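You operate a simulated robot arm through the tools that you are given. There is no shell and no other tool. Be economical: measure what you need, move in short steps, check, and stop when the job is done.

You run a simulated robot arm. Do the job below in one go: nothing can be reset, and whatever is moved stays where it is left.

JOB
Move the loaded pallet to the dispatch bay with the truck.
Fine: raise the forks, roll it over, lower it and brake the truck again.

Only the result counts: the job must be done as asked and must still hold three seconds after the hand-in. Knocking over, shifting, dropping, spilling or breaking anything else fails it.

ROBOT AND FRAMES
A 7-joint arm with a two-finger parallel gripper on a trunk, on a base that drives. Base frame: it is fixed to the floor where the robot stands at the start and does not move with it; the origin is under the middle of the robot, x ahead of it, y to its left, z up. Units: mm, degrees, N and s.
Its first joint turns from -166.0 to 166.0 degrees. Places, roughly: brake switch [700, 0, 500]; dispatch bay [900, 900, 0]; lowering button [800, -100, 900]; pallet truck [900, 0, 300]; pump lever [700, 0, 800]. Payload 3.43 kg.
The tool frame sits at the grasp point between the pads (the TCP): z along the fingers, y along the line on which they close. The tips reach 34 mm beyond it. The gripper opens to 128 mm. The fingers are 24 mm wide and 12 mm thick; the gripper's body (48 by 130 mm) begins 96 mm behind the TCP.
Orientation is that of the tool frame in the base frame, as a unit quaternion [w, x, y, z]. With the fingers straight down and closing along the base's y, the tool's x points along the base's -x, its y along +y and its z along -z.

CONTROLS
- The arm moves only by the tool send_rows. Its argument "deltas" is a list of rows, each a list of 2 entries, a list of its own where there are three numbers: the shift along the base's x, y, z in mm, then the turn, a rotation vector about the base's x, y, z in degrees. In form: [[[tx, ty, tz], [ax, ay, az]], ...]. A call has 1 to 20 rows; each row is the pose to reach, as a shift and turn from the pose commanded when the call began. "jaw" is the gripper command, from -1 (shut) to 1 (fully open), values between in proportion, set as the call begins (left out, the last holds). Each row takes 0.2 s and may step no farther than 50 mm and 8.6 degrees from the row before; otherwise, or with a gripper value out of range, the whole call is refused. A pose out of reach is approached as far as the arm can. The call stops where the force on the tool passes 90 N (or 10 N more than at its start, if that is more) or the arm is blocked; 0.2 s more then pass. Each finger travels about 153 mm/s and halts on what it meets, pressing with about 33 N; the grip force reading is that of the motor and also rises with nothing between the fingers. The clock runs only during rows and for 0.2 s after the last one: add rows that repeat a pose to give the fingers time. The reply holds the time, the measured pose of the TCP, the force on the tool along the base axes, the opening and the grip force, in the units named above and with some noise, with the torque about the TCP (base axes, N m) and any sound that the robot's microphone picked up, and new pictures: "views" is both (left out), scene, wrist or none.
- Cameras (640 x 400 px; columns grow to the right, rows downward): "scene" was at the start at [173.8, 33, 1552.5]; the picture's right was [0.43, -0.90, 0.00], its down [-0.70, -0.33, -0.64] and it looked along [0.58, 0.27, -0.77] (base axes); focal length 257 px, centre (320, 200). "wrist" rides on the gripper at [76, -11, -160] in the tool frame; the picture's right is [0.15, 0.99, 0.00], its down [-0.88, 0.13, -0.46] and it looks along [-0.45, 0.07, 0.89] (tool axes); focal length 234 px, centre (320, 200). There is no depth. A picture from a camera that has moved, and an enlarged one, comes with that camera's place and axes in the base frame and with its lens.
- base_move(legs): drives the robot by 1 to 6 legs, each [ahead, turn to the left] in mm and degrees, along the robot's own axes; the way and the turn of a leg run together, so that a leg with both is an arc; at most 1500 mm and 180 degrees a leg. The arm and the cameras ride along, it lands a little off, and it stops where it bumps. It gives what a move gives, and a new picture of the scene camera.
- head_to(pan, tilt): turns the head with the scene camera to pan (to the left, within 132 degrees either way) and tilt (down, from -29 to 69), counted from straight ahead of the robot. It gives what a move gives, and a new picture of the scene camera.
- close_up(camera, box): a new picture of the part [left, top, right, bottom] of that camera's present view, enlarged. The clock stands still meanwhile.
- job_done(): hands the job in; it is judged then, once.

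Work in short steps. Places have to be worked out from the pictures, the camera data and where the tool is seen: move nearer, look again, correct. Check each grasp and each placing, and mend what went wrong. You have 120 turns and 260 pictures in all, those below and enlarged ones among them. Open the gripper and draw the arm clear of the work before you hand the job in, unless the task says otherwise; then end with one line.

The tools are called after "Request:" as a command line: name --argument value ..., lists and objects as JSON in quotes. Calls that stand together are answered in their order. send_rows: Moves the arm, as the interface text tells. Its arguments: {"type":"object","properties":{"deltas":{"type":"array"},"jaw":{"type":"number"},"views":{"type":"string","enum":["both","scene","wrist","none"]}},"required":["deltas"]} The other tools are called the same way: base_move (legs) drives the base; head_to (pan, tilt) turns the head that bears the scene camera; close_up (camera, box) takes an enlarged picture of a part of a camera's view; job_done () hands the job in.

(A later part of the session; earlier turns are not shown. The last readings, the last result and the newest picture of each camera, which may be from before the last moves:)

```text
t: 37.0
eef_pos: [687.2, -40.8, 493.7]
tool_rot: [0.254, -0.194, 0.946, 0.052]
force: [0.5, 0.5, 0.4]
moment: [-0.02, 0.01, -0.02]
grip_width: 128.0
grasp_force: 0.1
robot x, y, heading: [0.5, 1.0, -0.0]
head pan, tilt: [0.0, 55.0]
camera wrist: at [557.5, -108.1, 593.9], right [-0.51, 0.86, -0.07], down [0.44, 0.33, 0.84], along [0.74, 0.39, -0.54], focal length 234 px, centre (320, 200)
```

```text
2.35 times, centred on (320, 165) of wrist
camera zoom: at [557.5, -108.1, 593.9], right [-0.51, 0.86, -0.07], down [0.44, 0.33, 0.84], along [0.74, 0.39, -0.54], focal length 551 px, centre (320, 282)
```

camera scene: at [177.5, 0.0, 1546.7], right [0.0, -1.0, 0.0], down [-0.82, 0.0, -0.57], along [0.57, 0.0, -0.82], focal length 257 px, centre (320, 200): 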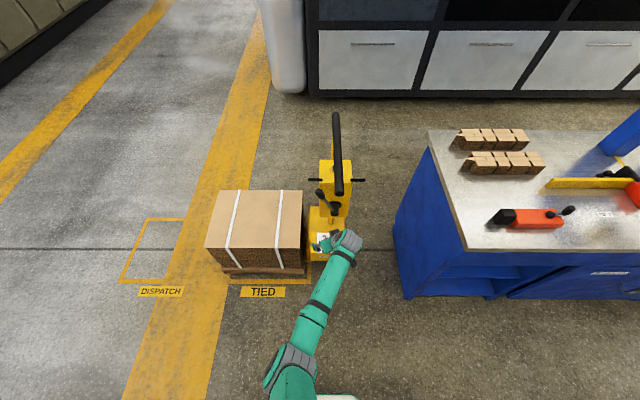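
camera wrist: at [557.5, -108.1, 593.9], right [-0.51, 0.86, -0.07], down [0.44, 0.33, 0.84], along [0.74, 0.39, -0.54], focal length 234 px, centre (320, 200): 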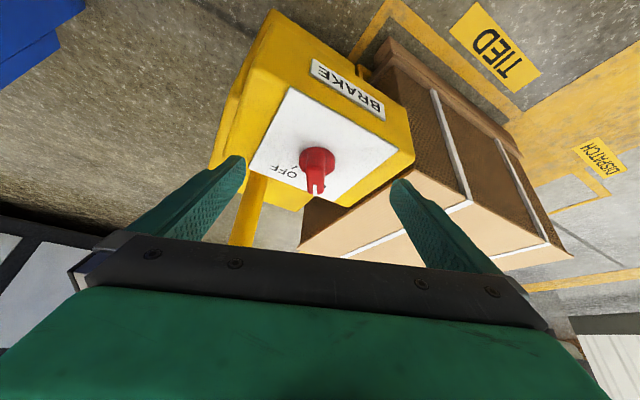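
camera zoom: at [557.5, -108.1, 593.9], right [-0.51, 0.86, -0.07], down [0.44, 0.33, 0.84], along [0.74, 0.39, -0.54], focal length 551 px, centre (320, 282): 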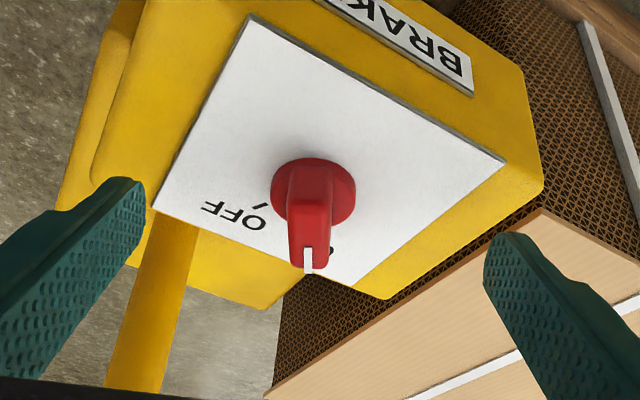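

The fingertips straddle the pointer bar. I close gently.

Request:
send_rows --deltas '[[[0, -1, -2], [0, 0, 0]], [[0, -1, -2], [0, 0, 0]], [[0, -1, -2], [0, 0, 0]], [[0, -1, -2], [0, 0, 0]]]' --jaw -1 --views "none"

Request:
close_up --camera "wrist" --box '[220, 80, 420, 250]'

```text
t: 38.0
eef_pos: [687.4, -45.1, 491.8]
tool_rot: [0.253, -0.191, 0.947, 0.051]
force: [-0.2, -14.7, -1.2]
moment: [-0.51, 1.06, -0.24]
grip_width: 16.0
grasp_force: 45.0
robot x, y, heading: [-0.6, -2.1, -0.0]
head pan, tilt: [0.0, 55.0]
```

```text
2.35 times, centred on (320, 165) of wrist
camera zoom: at [557.7, -111.2, 592.4], right [-0.5, 0.86, -0.07], down [0.44, 0.33, 0.83], along [0.74, 0.39, -0.55], focal length 551 px, centre (320, 282)
```

zoom: 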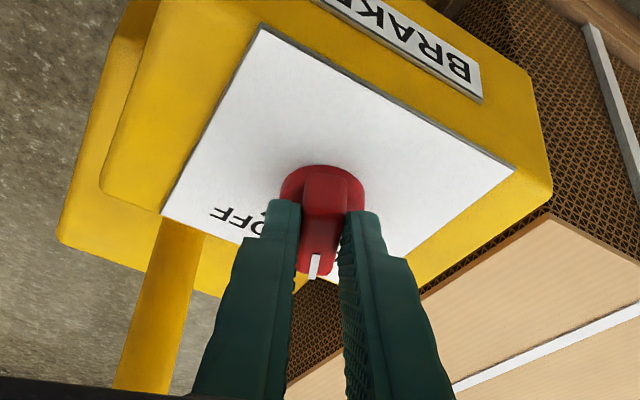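

Gripped on the pointer (16 mm). I turn about the pivot clockwise toward OFF, watching the torque.

Request:
send_rows --deltas '[[[-1.7, -2, 0], [0, 0, -8]], [[-2, -0.7, 0], [0, 0, -16]], [[-2, 0.6, 0], [0, 0, -24]], [[-1.9, 2, 0], [0, 0, -32]], [[-1.6, 3, 0], [0, 0, -40]], [[-1, 4.7, 0], [0, 0, -48]]]' --views "both"

Request:
close_up --camera "wrist" --box '[220, 80, 420, 250]'

```text
t: 39.5
eef_pos: [688.7, -29.3, 492.4]
tool_rot: [0.253, 0.207, 0.944, -0.052]
force: [6.3, 58.3, -14.2]
moment: [1.55, 0.72, 1.03]
grip_width: 15.7
grasp_force: 44.8
robot x, y, heading: [-0.0, 1.8, 0.2]
head pan, tilt: [0.0, 55.0]
camera scene: at [177.1, 0.9, 1546.6], right [0.0, -1.0, 0.0], down [-0.82, 0.0, -0.57], along [0.57, 0.0, -0.82], focal length 257 px, centre (320, 200)
camera wrist: at [551.3, 20.4, 592.6], right [0.3, 0.95, -0.07], down [0.54, -0.11, 0.84], along [0.79, -0.28, -0.55], focal length 234 px, centre (320, 200)
```

scene: 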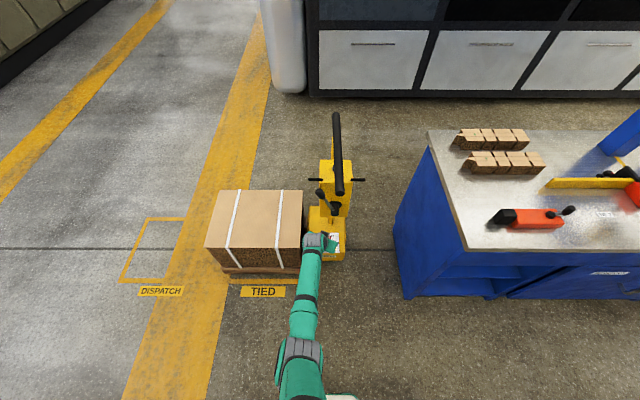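
wrist: 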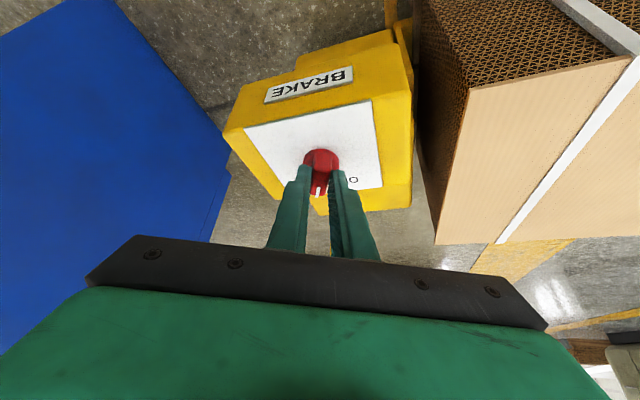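

```text
2.35 times, centred on (320, 165) of wrist
camera zoom: at [551.3, 20.4, 592.6], right [0.3, 0.95, -0.07], down [0.54, -0.11, 0.84], along [0.79, -0.28, -0.55], focal length 551 px, centre (320, 282)
```

zoom: 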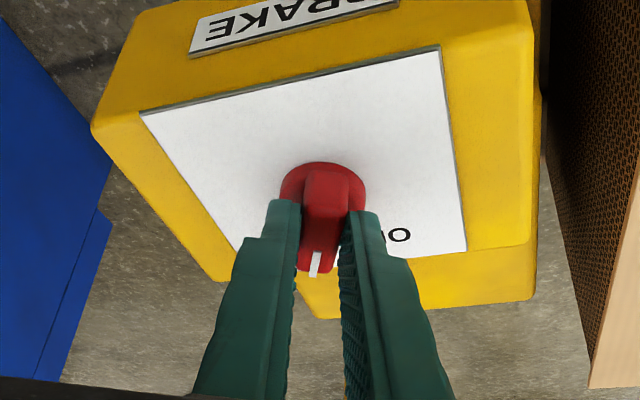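

The knob turned with the fingers. I open, retreat up along the tool axis, and check the pointer.

Request:
send_rows --deltas '[[[0, 8, 0], [0, 0, 0]], [[0, 8, 0], [0, 0, 0]], [[0, 8, 0], [0, 0, 0]], [[-15, 15, 30], [0, 0, 0]], [[-30, 21, 65], [0, 0, 0]]]' --jaw 1 --views "wrist"

Request:
close_up --camera "wrist" --box '[220, 20, 420, 190]'

Request:
close_up --camera "scene" --box '[200, 150, 400, 310]'

```text
t: 40.6
eef_pos: [654.9, -17.4, 557.4]
tool_rot: [0.252, 0.21, 0.943, -0.057]
force: [-0.6, -0.2, 0.4]
moment: [-0.01, 0.03, 0.01]
grip_width: 127.9
grasp_force: 0.1
robot x, y, heading: [1.6, -1.4, -0.1]
head pan, tilt: [0.0, 55.0]
camera wrist: at [518.3, 34.1, 657.4], right [0.3, 0.95, -0.07], down [0.54, -0.11, 0.83], along [0.79, -0.29, -0.55], focal length 234 px, centre (320, 200)
```

wrist: 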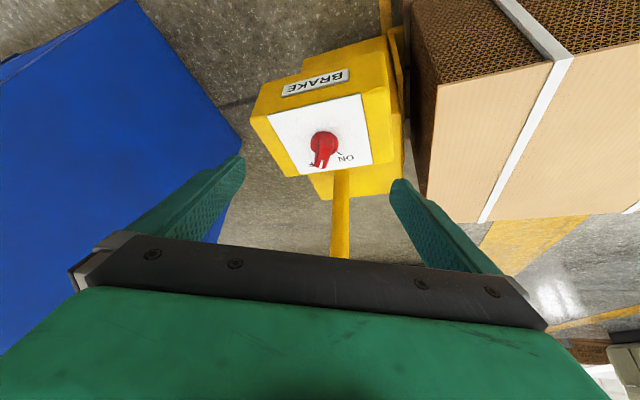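

```text
2.35 times, centred on (320, 105) of wrist
camera zoom: at [518.3, 34.1, 657.4], right [0.3, 0.95, -0.07], down [0.54, -0.11, 0.83], along [0.79, -0.29, -0.55], focal length 551 px, centre (320, 424)
```

zoom: 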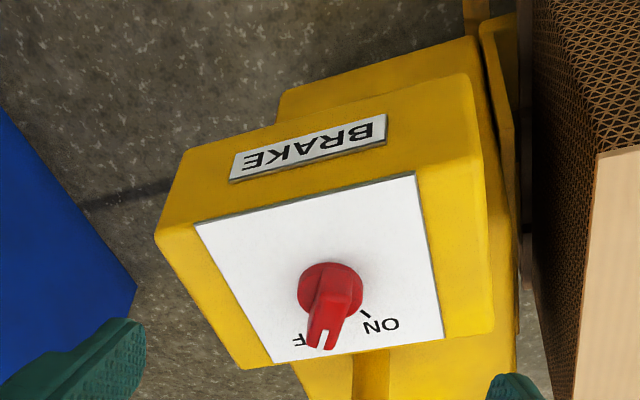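

```text
2.50 times, centred on (300, 230) of scene
camera zoom: at [176.7, -0.1, 1546.7], right [0.0, -1.0, 0.0], down [-0.82, 0.0, -0.57], along [0.57, 0.0, -0.82], focal length 643 px, centre (370, 125)
```

zoom: 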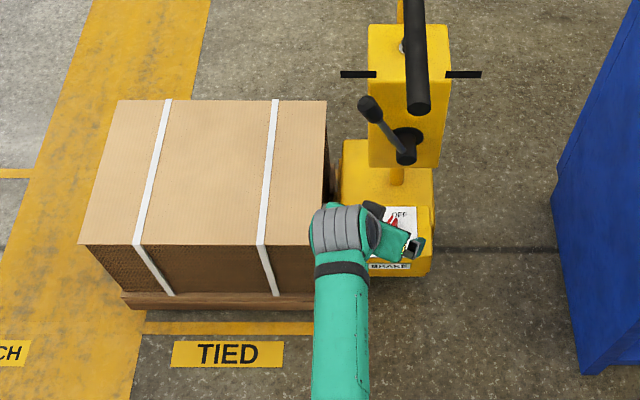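

Pointer is now at OFF. Next I bring the arm level and clear to the left (y≈+150, z≈950), before turning the base to face +y.

Request:
send_rows --deltas '[[[-10, 30, 20], [0, 0, 8]], [[-20, 70, 40], [0, 0, 16]], [[-30, 110, 60], [0, 0, 25]], [[-30, 150, 80], [0, 0, 25]]]' --views "none"

Request:
send_rows --deltas '[[[0, 5, 40], [0, -8, 0]], [[0, 10, 80], [0, -16, 0]], [[0, 15, 120], [0, -24, 0]], [[0, 20, 160], [0, -32, 0]], [[0, 20, 200], [0, -40, 0]], [[0, 20, 240], [0, -48, 0]], [[0, 20, 280], [0, -56, 0]], [[0, 20, 310], [0, -60, 0]]]' --views "scene"

Request:
close_up --camera "scene" --box '[280, 150, 400, 270]'

```text
refused: row 3 steps farther than a row can; nothing moved
```

```text
t: 42.5
eef_pos: [656.4, 2.4, 865.0]
tool_rot: [0.691, 0.208, 0.69, 0.057]
force: [-0.9, 0.1, 0.3]
moment: [-0.01, 0.03, -0.01]
grip_width: 128.1
grasp_force: 0.0
robot x, y, heading: [1.5, 1.1, -0.2]
head pan, tilt: [0.0, 55.0]
camera scene: at [176.7, -0.2, 1546.7], right [0.0, -1.0, 0.0], down [-0.82, 0.0, -0.57], along [0.57, 0.0, -0.82], focal length 257 px, centre (320, 200)
```

scene: 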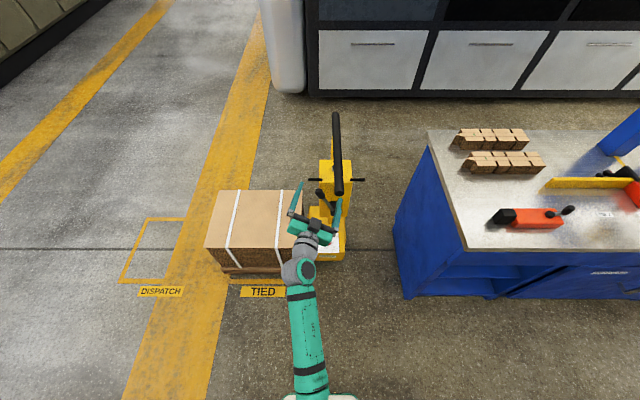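

```text
3.33 times, centred on (340, 210) of scene
camera zoom: at [176.7, -0.2, 1546.7], right [0.0, -1.0, 0.0], down [-0.82, 0.0, -0.57], along [0.57, 0.0, -0.82], focal length 857 px, centre (253, 167)
```

zoom: 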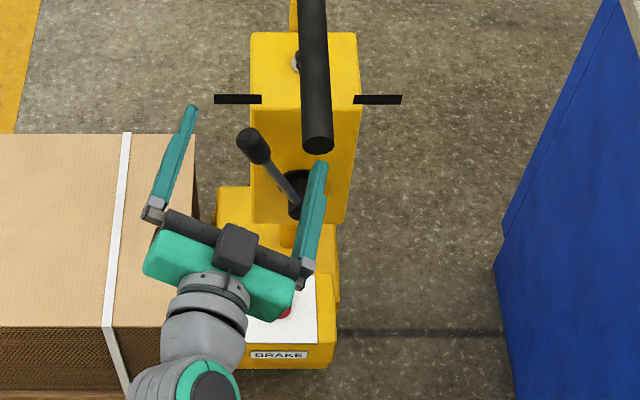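

I'm near the lever and handle, so I back straight out first, then square the tool and move it left.

Request:
send_rows --deltas '[[[-40, 0, 0], [0, 0, 0]], [[-65, 10, 0], [-5, 0, 3]], [[-65, 45, 0], [-11, 0, 6]], [[-65, 85, 15], [-17, 0, 9.5]], [[-65, 115, 45], [-21.7, 0, 12.5]], [[-65, 130, 85], [-21.7, 0, 12.5]]]' --views "scene"

Request:
close_up --camera "scene" --box '[280, 150, 400, 270]'

```text
t: 43.9
eef_pos: [591.9, 135.5, 951.0]
tool_rot: [0.707, -0.003, 0.707, 0.0]
force: [1.0, 0.6, 0.1]
moment: [0.0, -0.04, -0.02]
grip_width: 128.0
grasp_force: 0.0
robot x, y, heading: [-1.4, 2.7, -0.0]
head pan, tilt: [0.0, 55.0]
camera scene: at [176.7, -0.2, 1546.7], right [0.0, -1.0, 0.0], down [-0.82, 0.0, -0.57], along [0.57, 0.0, -0.82], focal length 257 px, centre (320, 200)
```

scene: 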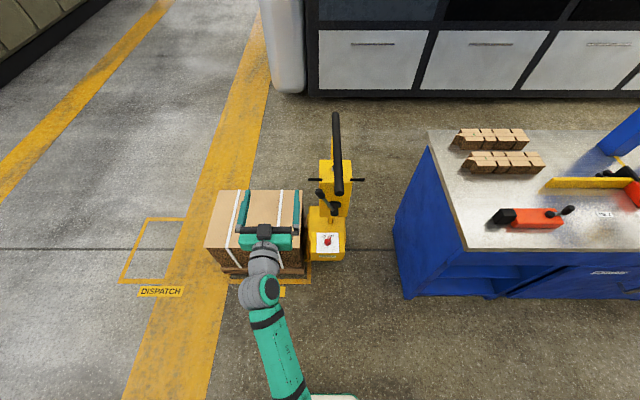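

```text
3.33 times, centred on (340, 210) of scene
camera zoom: at [176.7, -0.2, 1546.7], right [0.0, -1.0, 0.0], down [-0.82, 0.0, -0.57], along [0.57, 0.0, -0.82], focal length 857 px, centre (253, 167)
```

zoom: 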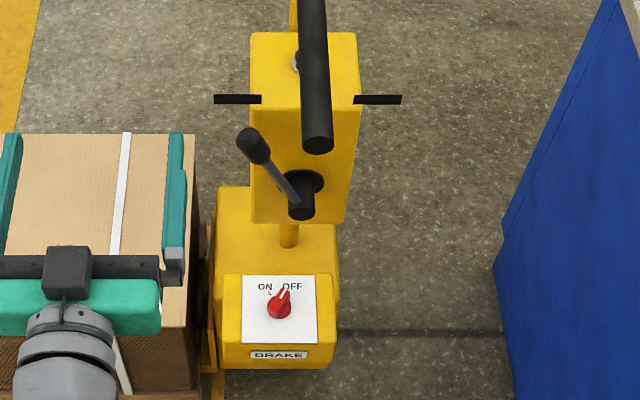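

Pointer confirmed at OFF. I turn the base 90° left in place.

Request:
base_move --legs '[[0, 90]]'

Request:
head_to --pan -75 --tilt 45

```text
t: 48.5
eef_pos: [-121.6, 595.9, 950.8]
tool_rot: [0.506, -0.495, 0.505, 0.494]
force: [0.1, -0.1, 0.1]
moment: [0.01, 0.02, -0.01]
grip_width: 128.0
grasp_force: 0.0
robot x, y, heading: [-0.5, 0.9, 88.6]
head pan, tilt: [0.0, 55.0]
camera scene: at [5.8, 177.6, 1546.7], right [1.0, -0.02, 0.0], down [-0.02, -0.82, -0.57], along [0.01, 0.57, -0.82], focal length 257 px, centre (320, 200)
```

scene: 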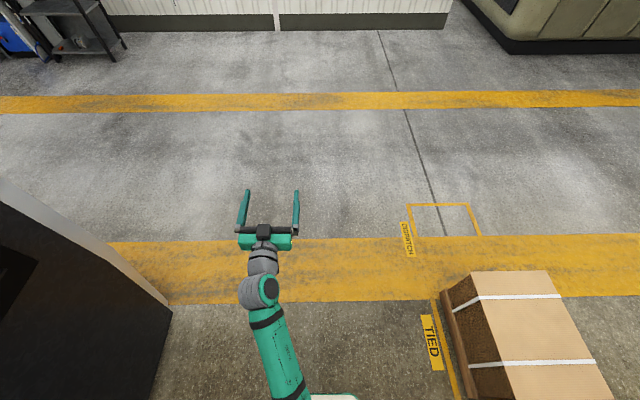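

```text
t: 50.0
eef_pos: [-122.2, 596.0, 952.6]
tool_rot: [0.506, -0.495, 0.505, 0.494]
force: [1.0, -0.3, 0.2]
moment: [0.02, 0.0, -0.01]
grip_width: 128.2
grasp_force: 0.0
robot x, y, heading: [1.3, 2.0, 88.8]
head pan, tilt: [-75.0, 45.0]
camera scene: at [83.1, 124.8, 1560.1], right [0.24, -0.97, 0.0], down [-0.69, -0.17, -0.71], along [0.69, 0.17, -0.71], focal length 257 px, centre (320, 200)
```

scene: 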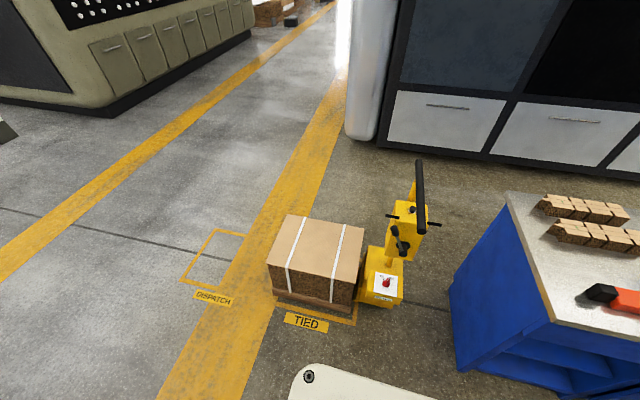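

The bay labels give a travel of about 590 mm along y: the load is centred at y≈340 and the dispatch bay at ≈926. I swing the arm round to the right at a safe height to take the handle.

Request:
send_rows --deltas '[[[0, 0, 48], [0, 0, 0]], [[0, 0, 96], [0, 0, 0]], [[46.1, 7.5, 96], [0, 0, -3.7]], [[93.6, 11.6, 96], [0, 0, -7.4]], [[140.3, 11.9, 96], [0, 0, -11.1]], [[187.9, 8.5, 96], [0, 0, -14.8]], [[234.1, 1.6, 96], [0, 0, -18.5]], [[279.6, -8.8, 96], [0, 0, -22.2]], [[325.2, -23, 96], [0, 0, -25.9]], [[368.5, -40.4, 96], [0, 0, -29.6]], [[411.3, -61.5, 96], [0, 0, -33.3]], [[451.4, -85.3, 96], [0, 0, -37]], [[489.6, -112.2, 96], [0, 0, -40.7]], [[526.4, -142.6, 96], [0, 0, -44.4]], [[560, -175, 96], [0, 0, -48.1]], [[591.7, -210.7, 96], [0, 0, -51.8]], [[619.9, -247.9, 96], [0, 0, -55.5]], [[645.1, -287.2, 96], [0, 0, -59.2]]]' --views "scene"

```text
t: 53.8
eef_pos: [524.3, 308.7, 1045.1]
tool_rot: [0.684, -0.181, 0.684, 0.178]
force: [0.9, -0.5, 0.4]
moment: [0.03, 0.0, 0.03]
grip_width: 127.8
grasp_force: 0.0
robot x, y, heading: [-1.0, 4.0, 88.5]
head pan, tilt: [-75.0, 45.0]
camera scene: at [83.2, 124.8, 1560.1], right [0.24, -0.97, 0.0], down [-0.69, -0.17, -0.71], along [0.69, 0.17, -0.71], focal length 257 px, centre (320, 200)
```

scene: 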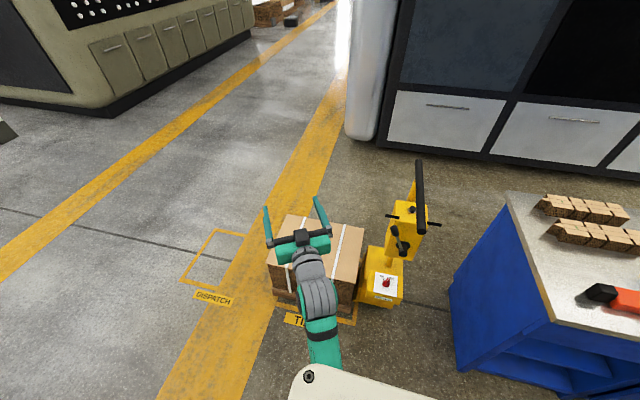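

Request:
send_rows --deltas '[[[14, -41, 0], [0, 0, -3.3]], [[28, -82, 0], [0, 0, -6.6]], [[42, -122, 0], [0, 0, -9.9]], [[56, -163, 0], [0, 0, -13.2]], [[70, -204, 0], [0, 0, -16.5]], [[84, -245, 0], [0, 0, -19.8]], [[98, -285, 0], [0, 0, -23.1]], [[112, -326, 0], [0, 0, -26.4]], [[126, -367, 0], [0, 0, -29.3]]]' --views "both"

```text
t: 55.8
eef_pos: [649.7, -62.6, 1048.0]
tool_rot: [0.707, -0.002, 0.707, 0.0]
force: [0.3, 0.1, 0.8]
moment: [0.0, -0.01, 0.0]
grip_width: 127.9
grasp_force: 0.1
robot x, y, heading: [1.0, -3.0, 88.5]
head pan, tilt: [-75.0, 45.0]
camera scene: at [83.2, 124.8, 1560.1], right [0.24, -0.97, 0.0], down [-0.69, -0.17, -0.71], along [0.69, 0.17, -0.71], focal length 257 px, centre (320, 200)
camera wrist: at [490.9, -73.2, 971.8], right [0.0, 0.99, -0.15], down [-0.46, 0.13, 0.88], along [0.89, 0.07, 0.45], focal length 234 px, centre (320, 200)
```

scene: 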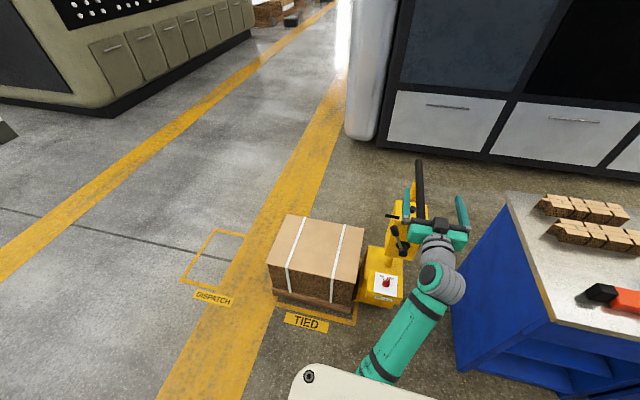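
wrist: 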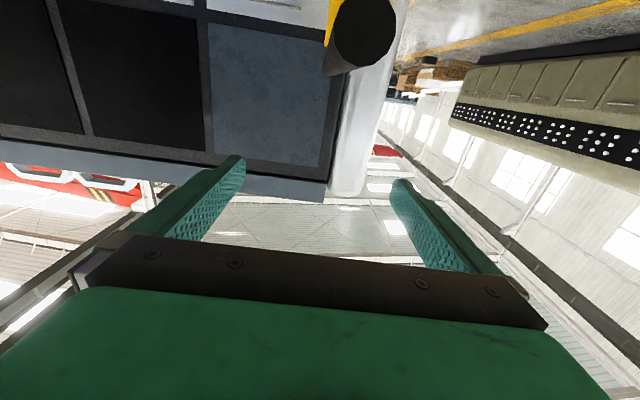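

Handle end is confirmed near (625,-57,949). I descend so the fingers straddle it, then grip.

Request:
send_rows --deltas '[[[5, 5, -40], [0, 0, 0]], [[10, 5, -75], [0, 0, 0]], [[10, 5, -98], [0, 0, 0]]]' --views "wrist"

```text
t: 56.6
eef_pos: [661.0, -53.2, 948.0]
tool_rot: [0.707, -0.001, 0.707, 0.0]
force: [0.5, 0.4, 0.1]
moment: [-0.02, -0.03, 0.05]
grip_width: 128.3
grasp_force: 0.1
robot x, y, heading: [3.6, 3.5, 88.5]
head pan, tilt: [-75.0, 45.0]
camera wrist: at [500.6, -64.6, 872.6], right [0.0, 0.99, -0.15], down [-0.46, 0.13, 0.88], along [0.89, 0.07, 0.45], focal length 234 px, centre (320, 200)
```

wrist: 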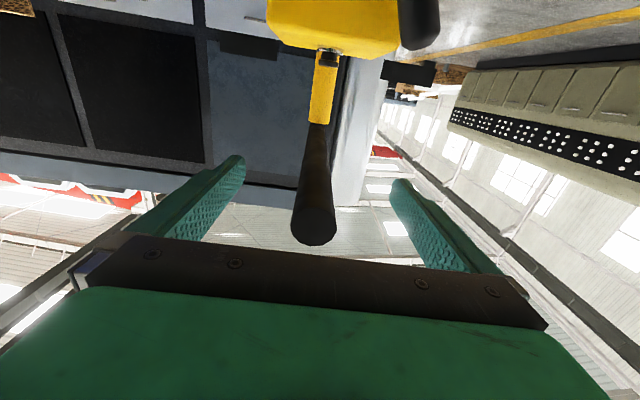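

Request:
send_rows --deltas '[[[0, 0, 0], [0, 0, 0]], [[0, 0, 0], [0, 0, 0]], [[0, 0, 0], [0, 0, 0]], [[0, 0, 0], [0, 0, 0]]]' --jaw -1 --views "none"

Request:
head_to --pan -60 --tilt 45

```text
t: 57.6
eef_pos: [660.4, -55.2, 948.8]
tool_rot: [0.707, 0.0, 0.707, -0.001]
force: [-4.9, -5.3, -5.4]
moment: [-0.18, -1.18, -3.06]
grip_width: 27.8
grasp_force: 44.8
robot x, y, heading: [2.8, 2.8, 88.5]
head pan, tilt: [-75.0, 45.0]
```

```text
t: 58.4
eef_pos: [659.7, -53.6, 948.7]
tool_rot: [0.707, -0.001, 0.707, 0.0]
force: [-10.7, -5.0, -5.3]
moment: [-0.15, -0.65, -3.2]
grip_width: 28.1
grasp_force: 44.8
robot x, y, heading: [3.6, -2.0, 88.5]
head pan, tilt: [-60.0, 45.0]
camera scene: at [75.4, 144.3, 1560.1], right [0.48, -0.88, 0.0], down [-0.62, -0.34, -0.71], along [0.62, 0.34, -0.71], focal length 257 px, centre (320, 200)
```

scene: 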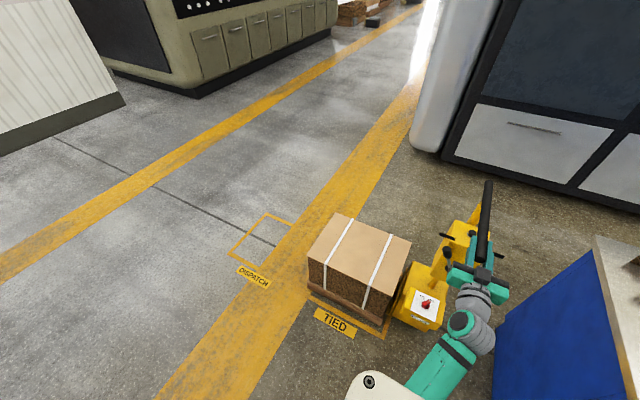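

Gripped. I test whether the truck rolls with a small arm move toward +y.

Request:
send_rows --deltas '[[[0, 10, 0], [0, 0, 0]], [[0, 20, 0], [0, 0, 0]], [[0, 35, 0], [0, 0, 0]], [[0, 50, 0], [0, 0, 0]]]' --views "both"

```text
t: 59.4
eef_pos: [659.3, 1.5, 947.8]
tool_rot: [0.707, -0.004, 0.707, 0.004]
force: [7.1, 11.5, -8.2]
moment: [-0.1, -0.47, -3.27]
grip_width: 28.7
grasp_force: 45.2
robot x, y, heading: [-0.6, -3.0, 88.4]
head pan, tilt: [-60.0, 45.0]
camera scene: at [75.9, 145.0, 1560.0], right [0.48, -0.88, 0.0], down [-0.62, -0.34, -0.71], along [0.62, 0.34, -0.71], focal length 257 px, centre (320, 200)
camera wrist: at [500.2, -11.2, 872.9], right [-0.01, 0.99, -0.15], down [-0.46, 0.13, 0.88], along [0.89, 0.08, 0.45], focal length 234 px, centre (320, 200)
```

scene: 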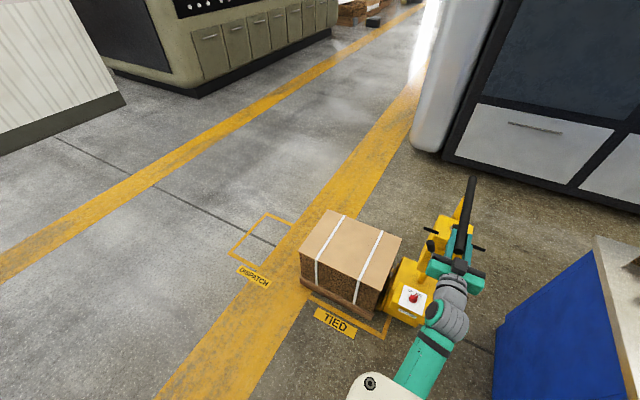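
wrist: 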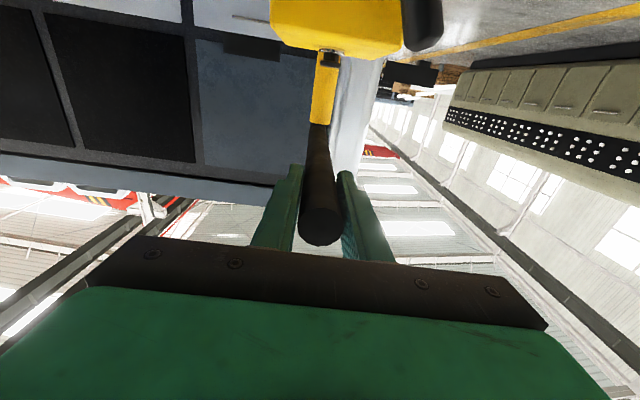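

The truck rolls easily. I now drive the base ahead along +y with the handle held.

Request:
base_move --legs '[[150, 0.5]]'

```text
t: 60.7
eef_pos: [662.5, 151.9, 948.6]
tool_rot: [0.707, -0.004, 0.707, 0.003]
force: [-4.6, 4.7, -4.0]
moment: [0.15, 0.7, -3.33]
grip_width: 28.4
grasp_force: 45.1
robot x, y, heading: [6.5, 153.0, 89.1]
head pan, tilt: [-60.0, 45.0]
camera scene: at [77.3, 296.2, 1560.1], right [0.49, -0.87, 0.0], down [-0.62, -0.34, -0.71], along [0.62, 0.34, -0.71], focal length 257 px, centre (320, 200)
```

scene: 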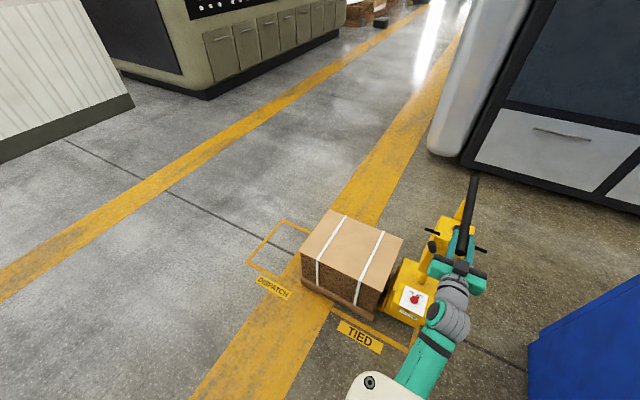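

Works well: 207 mm covered, about 380 to go. I continue 300 mm.

Request:
base_move --legs '[[150, 0], [150, 0]]'

Request:
head_to --pan -80 --tilt 55

```text
t: 63.1
eef_pos: [666.4, 443.9, 949.2]
tool_rot: [0.708, -0.002, 0.707, 0.002]
force: [-10.4, -3.7, -2.6]
moment: [0.18, 1.07, -3.74]
grip_width: 28.3
grasp_force: 45.1
robot x, y, heading: [9.3, 446.7, 89.3]
head pan, tilt: [-60.0, 45.0]
camera scene: at [81.9, 592.3, 1560.1], right [0.48, -0.87, 0.0], down [-0.62, -0.34, -0.71], along [0.62, 0.34, -0.71], focal length 257 px, centre (320, 200)
```

scene: 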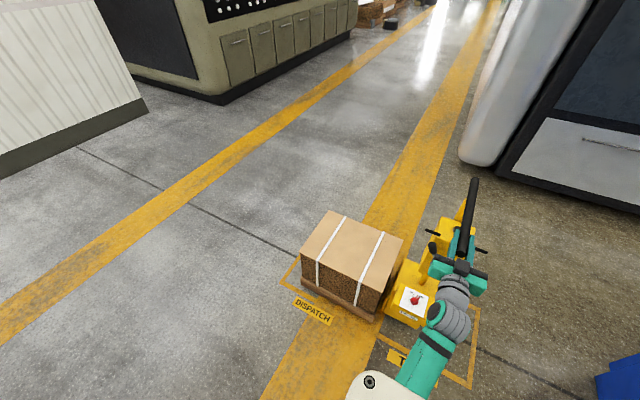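

```text
t: 63.9
eef_pos: [666.4, 444.8, 949.5]
tool_rot: [0.708, -0.002, 0.707, 0.001]
force: [-5.7, 4.1, -0.5]
moment: [0.02, 0.3, -3.71]
grip_width: 28.0
grasp_force: 44.8
robot x, y, heading: [9.9, 450.1, 88.8]
head pan, tilt: [-80.0, 55.0]
camera scene: at [82.1, 564.5, 1546.7], right [0.16, -0.99, 0.0], down [-0.81, -0.13, -0.57], along [0.57, 0.09, -0.82], focal length 257 px, centre (320, 200)
```

scene: 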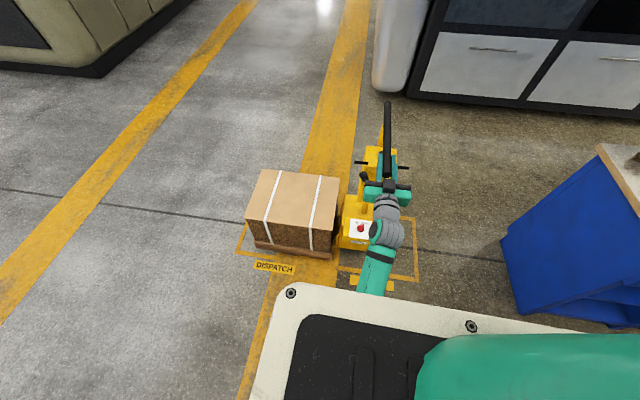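

Request:
close_up --camera "scene" --box '[220, 160, 440, 300]'

```text
2.86 times, centred on (330, 230) of scene
camera zoom: at [82.1, 564.5, 1546.7], right [0.16, -0.99, 0.0], down [-0.81, -0.13, -0.57], along [0.57, 0.09, -0.82], focal length 735 px, centre (291, 114)
```

zoom: 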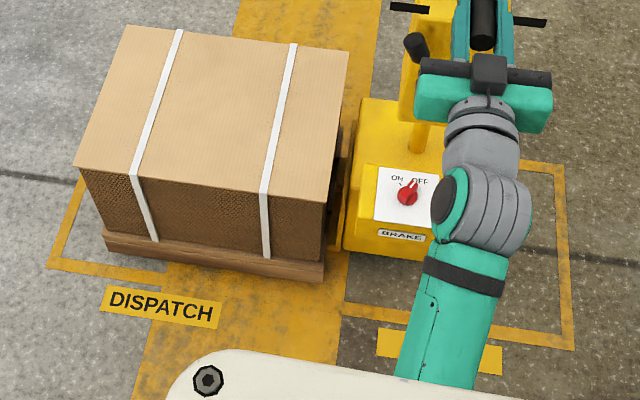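

Load centre is now at y≈835 and the bay centre at ≈933, so about 98 mm remain.

Request:
base_move --legs '[[98, 0]]'

Request:
close_up --camera "scene" --box '[220, 160, 440, 300]'

```text
t: 65.0
eef_pos: [667.6, 541.2, 949.3]
tool_rot: [0.708, -0.001, 0.706, -0.001]
force: [-0.7, -2.6, -0.5]
moment: [0.03, -0.29, -4.06]
grip_width: 28.2
grasp_force: 44.7
robot x, y, heading: [11.3, 546.3, 88.8]
head pan, tilt: [-80.0, 55.0]
camera scene: at [84.0, 663.0, 1546.7], right [0.16, -0.99, 0.0], down [-0.81, -0.13, -0.57], along [0.57, 0.09, -0.82], focal length 257 px, centre (320, 200)
```

scene: 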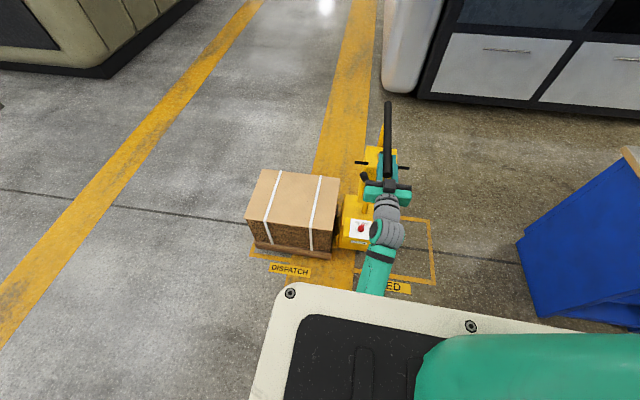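

```text
2.86 times, centred on (330, 230) of scene
camera zoom: at [84.0, 663.0, 1546.7], right [0.16, -0.99, 0.0], down [-0.81, -0.13, -0.57], along [0.57, 0.09, -0.82], focal length 735 px, centre (291, 114)
```

zoom: 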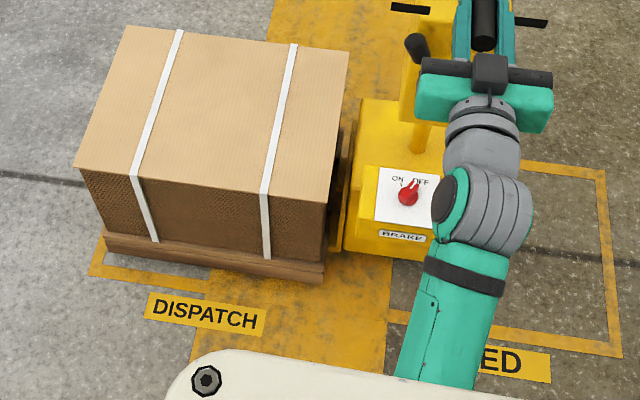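

The load is centred in the bay (about 28 mm margin each side). I release the handle carefully and rise clear of it.

Request:
send_rows --deltas '[[[0, 0, 0], [0, 0, 0]], [[0, 0, 0], [0, 0, 0]], [[0, 0, 0], [0, 0, 0]], [[0, 0, 40], [0, 0, 0]], [[0, 0, 85], [0, 0, 0]], [[0, 0, 120], [0, 0, 0]]]' --jaw 1 --views "scene"

Request:
close_up --camera "scene" --box '[220, 90, 440, 300]'

```text
t: 66.4
eef_pos: [668.6, 541.4, 1067.6]
tool_rot: [0.707, -0.001, 0.707, 0.0]
force: [-0.9, 0.4, 0.0]
moment: [-0.05, -0.01, 0.01]
grip_width: 128.1
grasp_force: 0.1
robot x, y, heading: [12.1, 545.7, 88.9]
head pan, tilt: [-80.0, 55.0]
camera scene: at [84.0, 663.0, 1546.7], right [0.16, -0.99, 0.0], down [-0.81, -0.13, -0.57], along [0.57, 0.09, -0.82], focal length 257 px, centre (320, 200)
```

scene: 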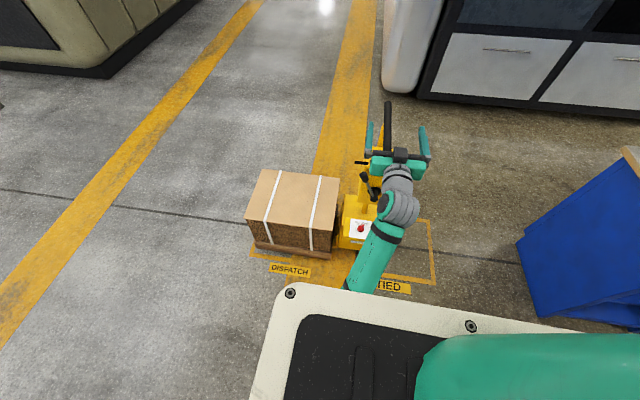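

```text
1.90 times, centred on (330, 195) of scene
camera zoom: at [84.0, 663.0, 1546.7], right [0.16, -0.99, 0.0], down [-0.81, -0.13, -0.57], along [0.57, 0.09, -0.82], focal length 490 px, centre (301, 210)
```

zoom: 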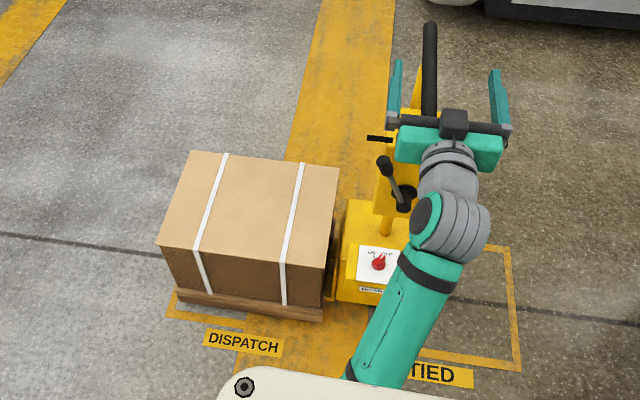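

Next I take a slanted approach to the lowering button at about (795,546,853), from the +y side under the handle. First I yaw the tool toward -y while shifting left.

Request:
send_rows --deltas '[[[5, 20, 5], [0, 0, -7.7]], [[10, 40, 10], [0, 0, -15.4]], [[15, 60, 15], [0, 0, -23.1]], [[20, 80, 20], [0, 0, -30.8]], [[25, 100, 20], [0, 0, -38.5]], [[30, 120, 20], [0, 0, -46.2]], [[35, 130, 20], [0, 0, -53.9]], [[40, 140, 20], [0, 0, -61.7]]]' --jaw -1 --views "none"

```text
t: 68.2
eef_pos: [708.0, 682.7, 1090.7]
tool_rot: [0.608, 0.362, 0.606, -0.364]
force: [0.2, -1.5, -0.1]
moment: [0.03, 0.03, 0.0]
grip_width: 0.2
grasp_force: 33.6
robot x, y, heading: [12.9, 545.6, 89.1]
head pan, tilt: [-80.0, 55.0]
```

Request:
send_rows --deltas '[[[5, 0, -10], [6.2, 3.3, 0]], [[10, 0, -20], [12.3, 6.6, 0]], [[15, -5, -35], [18.5, 10, 0]], [[20, -10, -50], [24.7, 13.3, 0]], [[25, -15, -70], [30.8, 16.6, 0]], [[32, -23, -90], [37, 19.9, 0]]]' --views "both"

```text
t: 69.6
eef_pos: [741.0, 659.0, 1000.0]
tool_rot: [0.349, 0.468, 0.785, -0.209]
force: [0.2, -0.1, -0.4]
moment: [-0.03, 0.04, 0.02]
grip_width: 0.0
grasp_force: 32.8
robot x, y, heading: [11.5, 546.2, 88.8]
head pan, tilt: [-80.0, 55.0]
camera scene: at [84.1, 663.3, 1546.6], right [0.16, -0.99, 0.0], down [-0.81, -0.13, -0.57], along [0.57, 0.09, -0.82], focal length 257 px, centre (320, 200)
camera wrist: at [650.4, 803.2, 1050.0], right [0.82, 0.56, -0.11], down [0.23, -0.16, 0.96], along [0.52, -0.82, -0.26], focal length 234 px, centre (320, 200)
```

scene: 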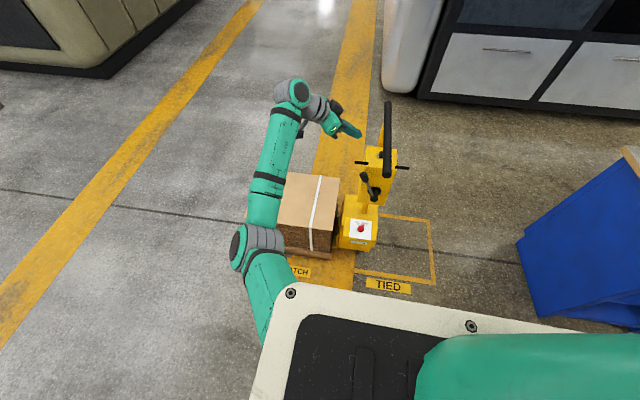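
wrist: 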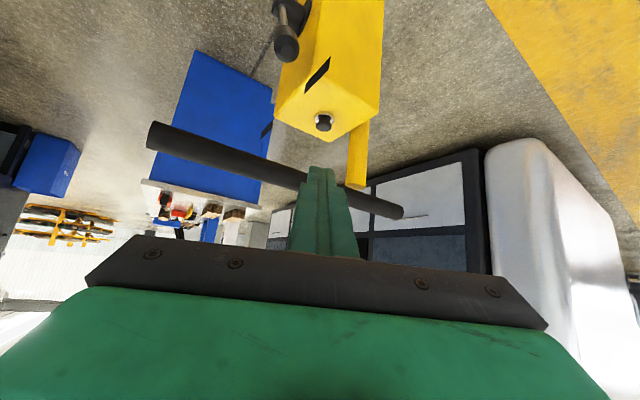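

Request:
close_up --camera "wrist" --box '[240, 30, 440, 250]'

Request:
close_up --camera "scene" --box '[320, 90, 430, 210]'

```text
1.82 times, centred on (340, 140) of wrist
camera zoom: at [650.4, 803.2, 1050.0], right [0.82, 0.56, -0.11], down [0.23, -0.16, 0.96], along [0.52, -0.82, -0.26], focal length 426 px, centre (284, 309)
```

zoom: 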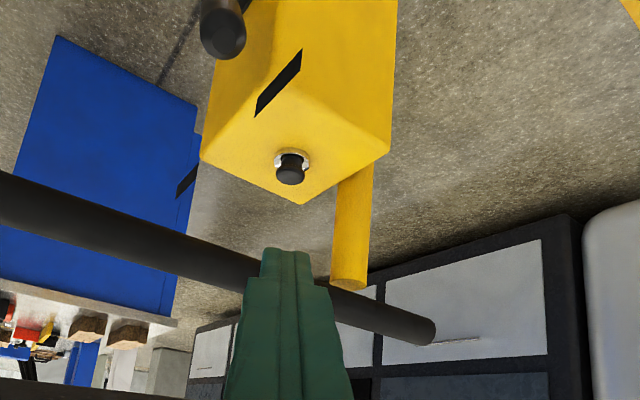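

```text
3.33 times, centred on (375, 150) of scene
camera zoom: at [84.1, 663.3, 1546.6], right [0.16, -0.99, 0.0], down [-0.81, -0.13, -0.57], along [0.57, 0.09, -0.82], focal length 857 px, centre (137, 367)
```

zoom: 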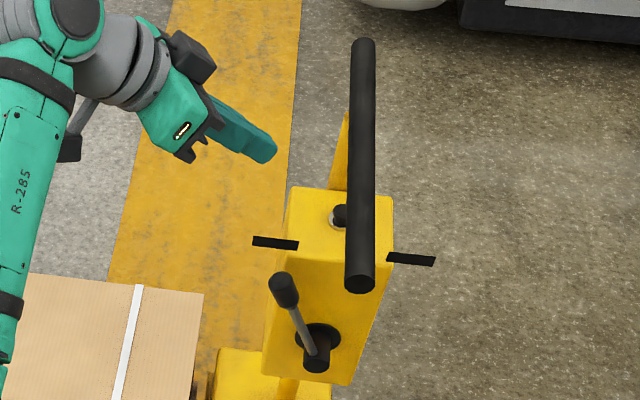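

Button cap is near (800,550,862). I move to about 60 mm short along the tool axis and check.

Request:
send_rows --deltas '[[[9, -16, -23], [0, 0, 0]], [[18, -32, -46], [0, 0, 0]], [[26, -48, -69], [0, 0, 0]]]' --views "none"

Request:
close_up --camera "wrist" --box '[240, 50, 440, 250]'

Request:
close_up --camera "scene" --box '[320, 90, 430, 210]'

```text
t: 70.4
eef_pos: [766.4, 610.3, 930.4]
tool_rot: [0.35, 0.467, 0.785, -0.209]
force: [0.9, -0.7, -0.4]
moment: [-0.02, 0.0, -0.02]
grip_width: 0.1
grasp_force: 32.7
robot x, y, heading: [15.3, 547.2, 88.8]
head pan, tilt: [-80.0, 55.0]
```

```text
2.00 times, centred on (340, 150) of wrist
camera zoom: at [676.3, 754.7, 980.2], right [0.82, 0.56, -0.11], down [0.23, -0.16, 0.96], along [0.52, -0.82, -0.26], focal length 468 px, centre (280, 300)
```

zoom: 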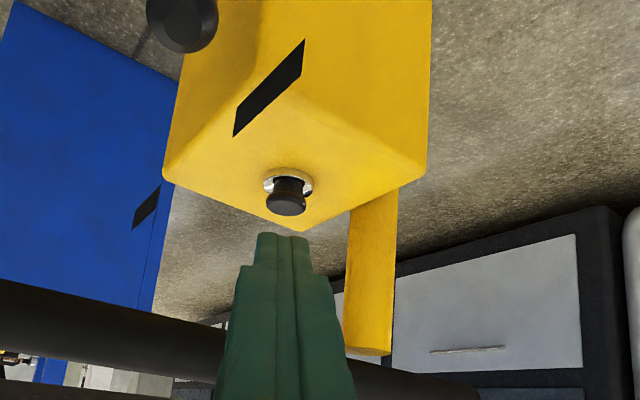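

```text
3.33 times, centred on (375, 150) of scene
camera zoom: at [84.1, 663.3, 1546.7], right [0.16, -0.99, 0.0], down [-0.81, -0.13, -0.57], along [0.57, 0.09, -0.82], focal length 857 px, centre (137, 367)
```

zoom: 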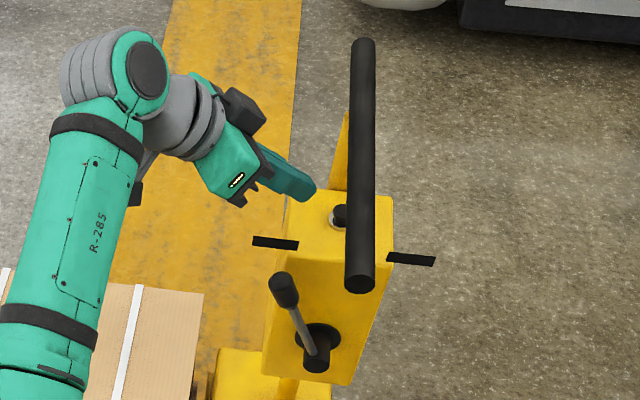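

The tip lines up with the button. I bring it just above the cap.

Request:
send_rows --deltas '[[[12, -18, -16], [0, 0, 0]], [[23.5, -36, -31], [0, 0, 0]]]' --views "none"

Request:
close_up --camera "wrist" --box '[240, 50, 440, 250]'

Request:
close_up --camera "scene" --box '[350, 130, 410, 190]'

```text
t: 71.0
eef_pos: [790.0, 574.6, 899.1]
tool_rot: [0.35, 0.467, 0.784, -0.209]
force: [0.3, 0.4, 0.3]
moment: [-0.02, -0.03, 0.01]
grip_width: 0.1
grasp_force: 32.8
robot x, y, heading: [9.1, 548.8, 89.1]
head pan, tilt: [-80.0, 55.0]
```

```text
2.00 times, centred on (340, 150) of wrist
camera zoom: at [699.1, 719.0, 949.4], right [0.82, 0.56, -0.11], down [0.23, -0.16, 0.96], along [0.52, -0.82, -0.26], focal length 468 px, centre (280, 300)
```

zoom: 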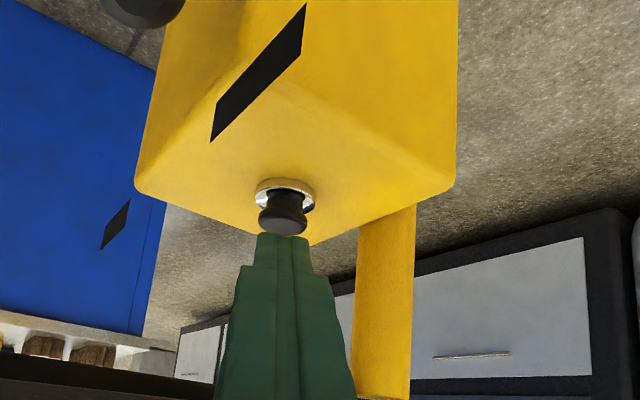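

```text
6.67 times, centred on (380, 160) of scene
camera zoom: at [84.1, 663.2, 1546.7], right [0.16, -0.99, 0.0], down [-0.81, -0.13, -0.57], along [0.57, 0.09, -0.82], focal length 1714 px, centre (-80, 467)
```

zoom: 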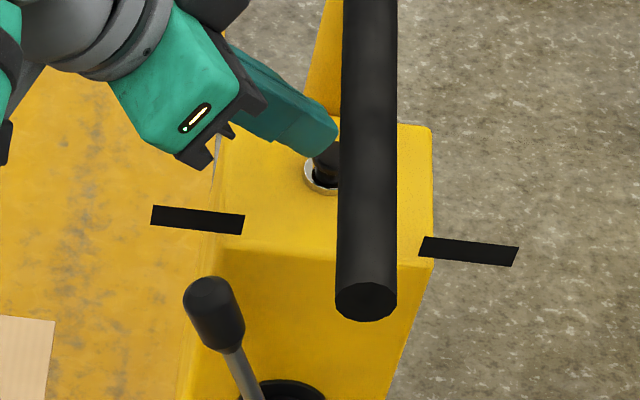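

Button axis works out to about (806,546). I shift a few mm and press straight down.

Request:
send_rows --deltas '[[[4, -5, -4], [0, 0, 0]], [[4, -6, -10], [0, 0, 0]], [[4, -6, -15], [0, 0, 0]], [[4, -6, -20], [0, 0, 0]], [[4, -6, -20], [0, 0, 0]]]' --views "none"

Request:
close_up --camera "wrist" --box '[240, 50, 440, 250]'

Request:
close_up --camera "scene" --box '[220, 90, 440, 300]'

```text
t: 72.2
eef_pos: [793.3, 568.3, 879.4]
tool_rot: [0.35, 0.467, 0.785, -0.209]
force: [-1.3, 3.9, 4.5]
moment: [0.06, 0.0, 0.04]
grip_width: 0.2
grasp_force: 32.8
robot x, y, heading: [10.4, 545.8, 88.9]
head pan, tilt: [-80.0, 55.0]
heard: click
```

```text
2.00 times, centred on (340, 150) of wrist
camera zoom: at [702.9, 712.5, 929.9], right [0.82, 0.56, -0.11], down [0.23, -0.16, 0.96], along [0.52, -0.82, -0.26], focal length 468 px, centre (280, 300)
```

zoom: 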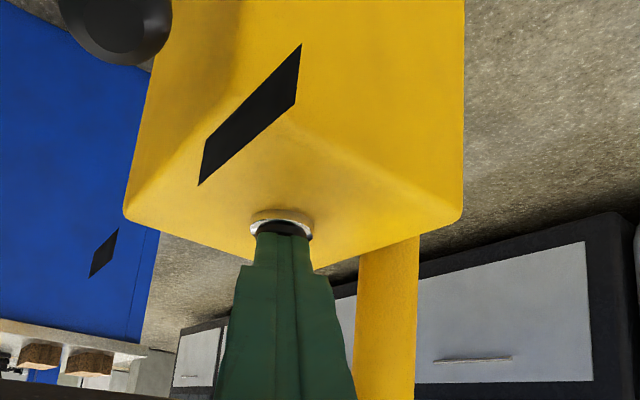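

```text
1.90 times, centred on (330, 195) of scene
camera zoom: at [83.9, 663.2, 1546.7], right [0.16, -0.99, 0.0], down [-0.81, -0.13, -0.57], along [0.57, 0.09, -0.82], focal length 490 px, centre (301, 210)
```

zoom: 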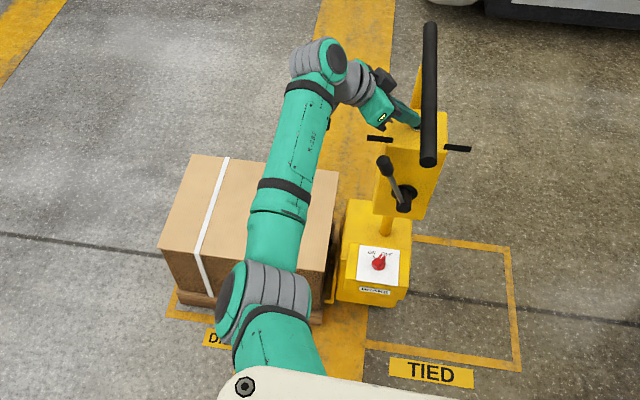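

A click: the button is down and the load seems to be sinking. I hold it a while and compare.

Request:
send_rows --deltas '[[[0, 0, -2], [0, 0, 0]], [[0, 0, -2], [0, 0, 0]], [[0, 0, -2], [0, 0, 0]], [[0, 0, -2], [0, 0, 0]], [[0, 0, -2], [0, 0, 0]], [[0, 0, -2], [0, 0, 0]], [[0, 0, -2], [0, 0, 0]], [[0, 0, -2], [0, 0, 0]], [[0, 0, -2], [0, 0, 0]], [[0, 0, -2], [0, 0, 0]], [[0, 0, -2], [0, 0, 0]], [[0, 0, -2], [0, 0, 0]], [[0, 0, -2], [0, 0, 0]], [[0, 0, -2], [0, 0, 0]], [[0, 0, -2], [0, 0, 0]]]' --views "none"

Request:
close_up --camera "scene" --box '[220, 90, 440, 300]'

```text
t: 75.4
eef_pos: [793.1, 570.3, 877.8]
tool_rot: [0.35, 0.466, 0.785, -0.208]
force: [-1.8, 4.6, 6.4]
moment: [0.03, -0.01, 0.01]
grip_width: 0.0
grasp_force: 33.0
robot x, y, heading: [11.4, 549.7, 89.0]
head pan, tilt: [-80.0, 55.0]
```

```text
1.90 times, centred on (330, 195) of scene
camera zoom: at [83.9, 663.2, 1546.7], right [0.16, -0.99, 0.0], down [-0.81, -0.13, -0.57], along [0.57, 0.09, -0.82], focal length 490 px, centre (301, 210)
```

zoom: 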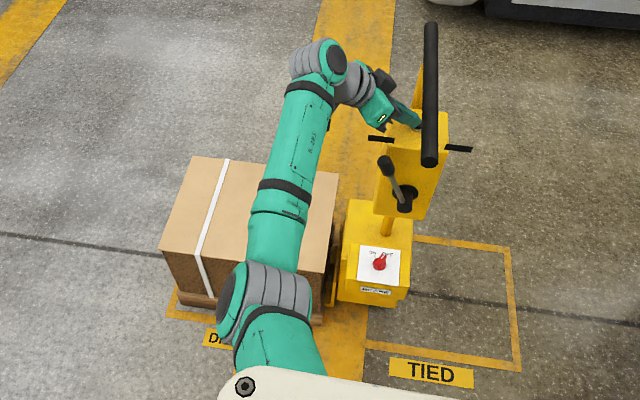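

Lower still by a few px; I hold a further 3 s to be sure it is fully down.

Request:
send_rows --deltas '[[[0, 0, -1], [0, 0, 0]], [[0, 0, -1], [0, 0, 0]], [[0, 0, -1], [0, 0, 0]], [[0, 0, -1], [0, 0, 0]], [[0, 0, -1], [0, 0, 0]], [[0, 0, -1], [0, 0, 0]], [[0, 0, -1], [0, 0, 0]], [[0, 0, -1], [0, 0, 0]], [[0, 0, -1], [0, 0, 0]], [[0, 0, -1], [0, 0, 0]], [[0, 0, -1], [0, 0, 0]], [[0, 0, -1], [0, 0, 0]], [[0, 0, -1], [0, 0, 0]], [[0, 0, -1], [0, 0, 0]], [[0, 0, -1], [0, 0, 0]]]' --views "none"

Request:
close_up --camera "scene" --box '[220, 90, 440, 300]'

```text
t: 78.6
eef_pos: [792.4, 569.4, 877.4]
tool_rot: [0.35, 0.467, 0.785, -0.209]
force: [-2.5, 5.2, 9.4]
moment: [-0.02, 0.01, 0.0]
grip_width: 0.0
grasp_force: 32.7
robot x, y, heading: [7.8, 547.5, 89.2]
head pan, tilt: [-80.0, 55.0]
```

```text
1.90 times, centred on (330, 195) of scene
camera zoom: at [83.7, 663.3, 1546.7], right [0.16, -0.99, 0.0], down [-0.81, -0.13, -0.57], along [0.57, 0.09, -0.82], focal length 490 px, centre (301, 210)
```

zoom: 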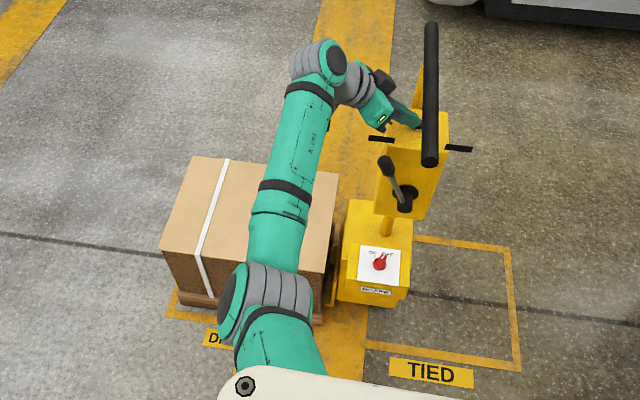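

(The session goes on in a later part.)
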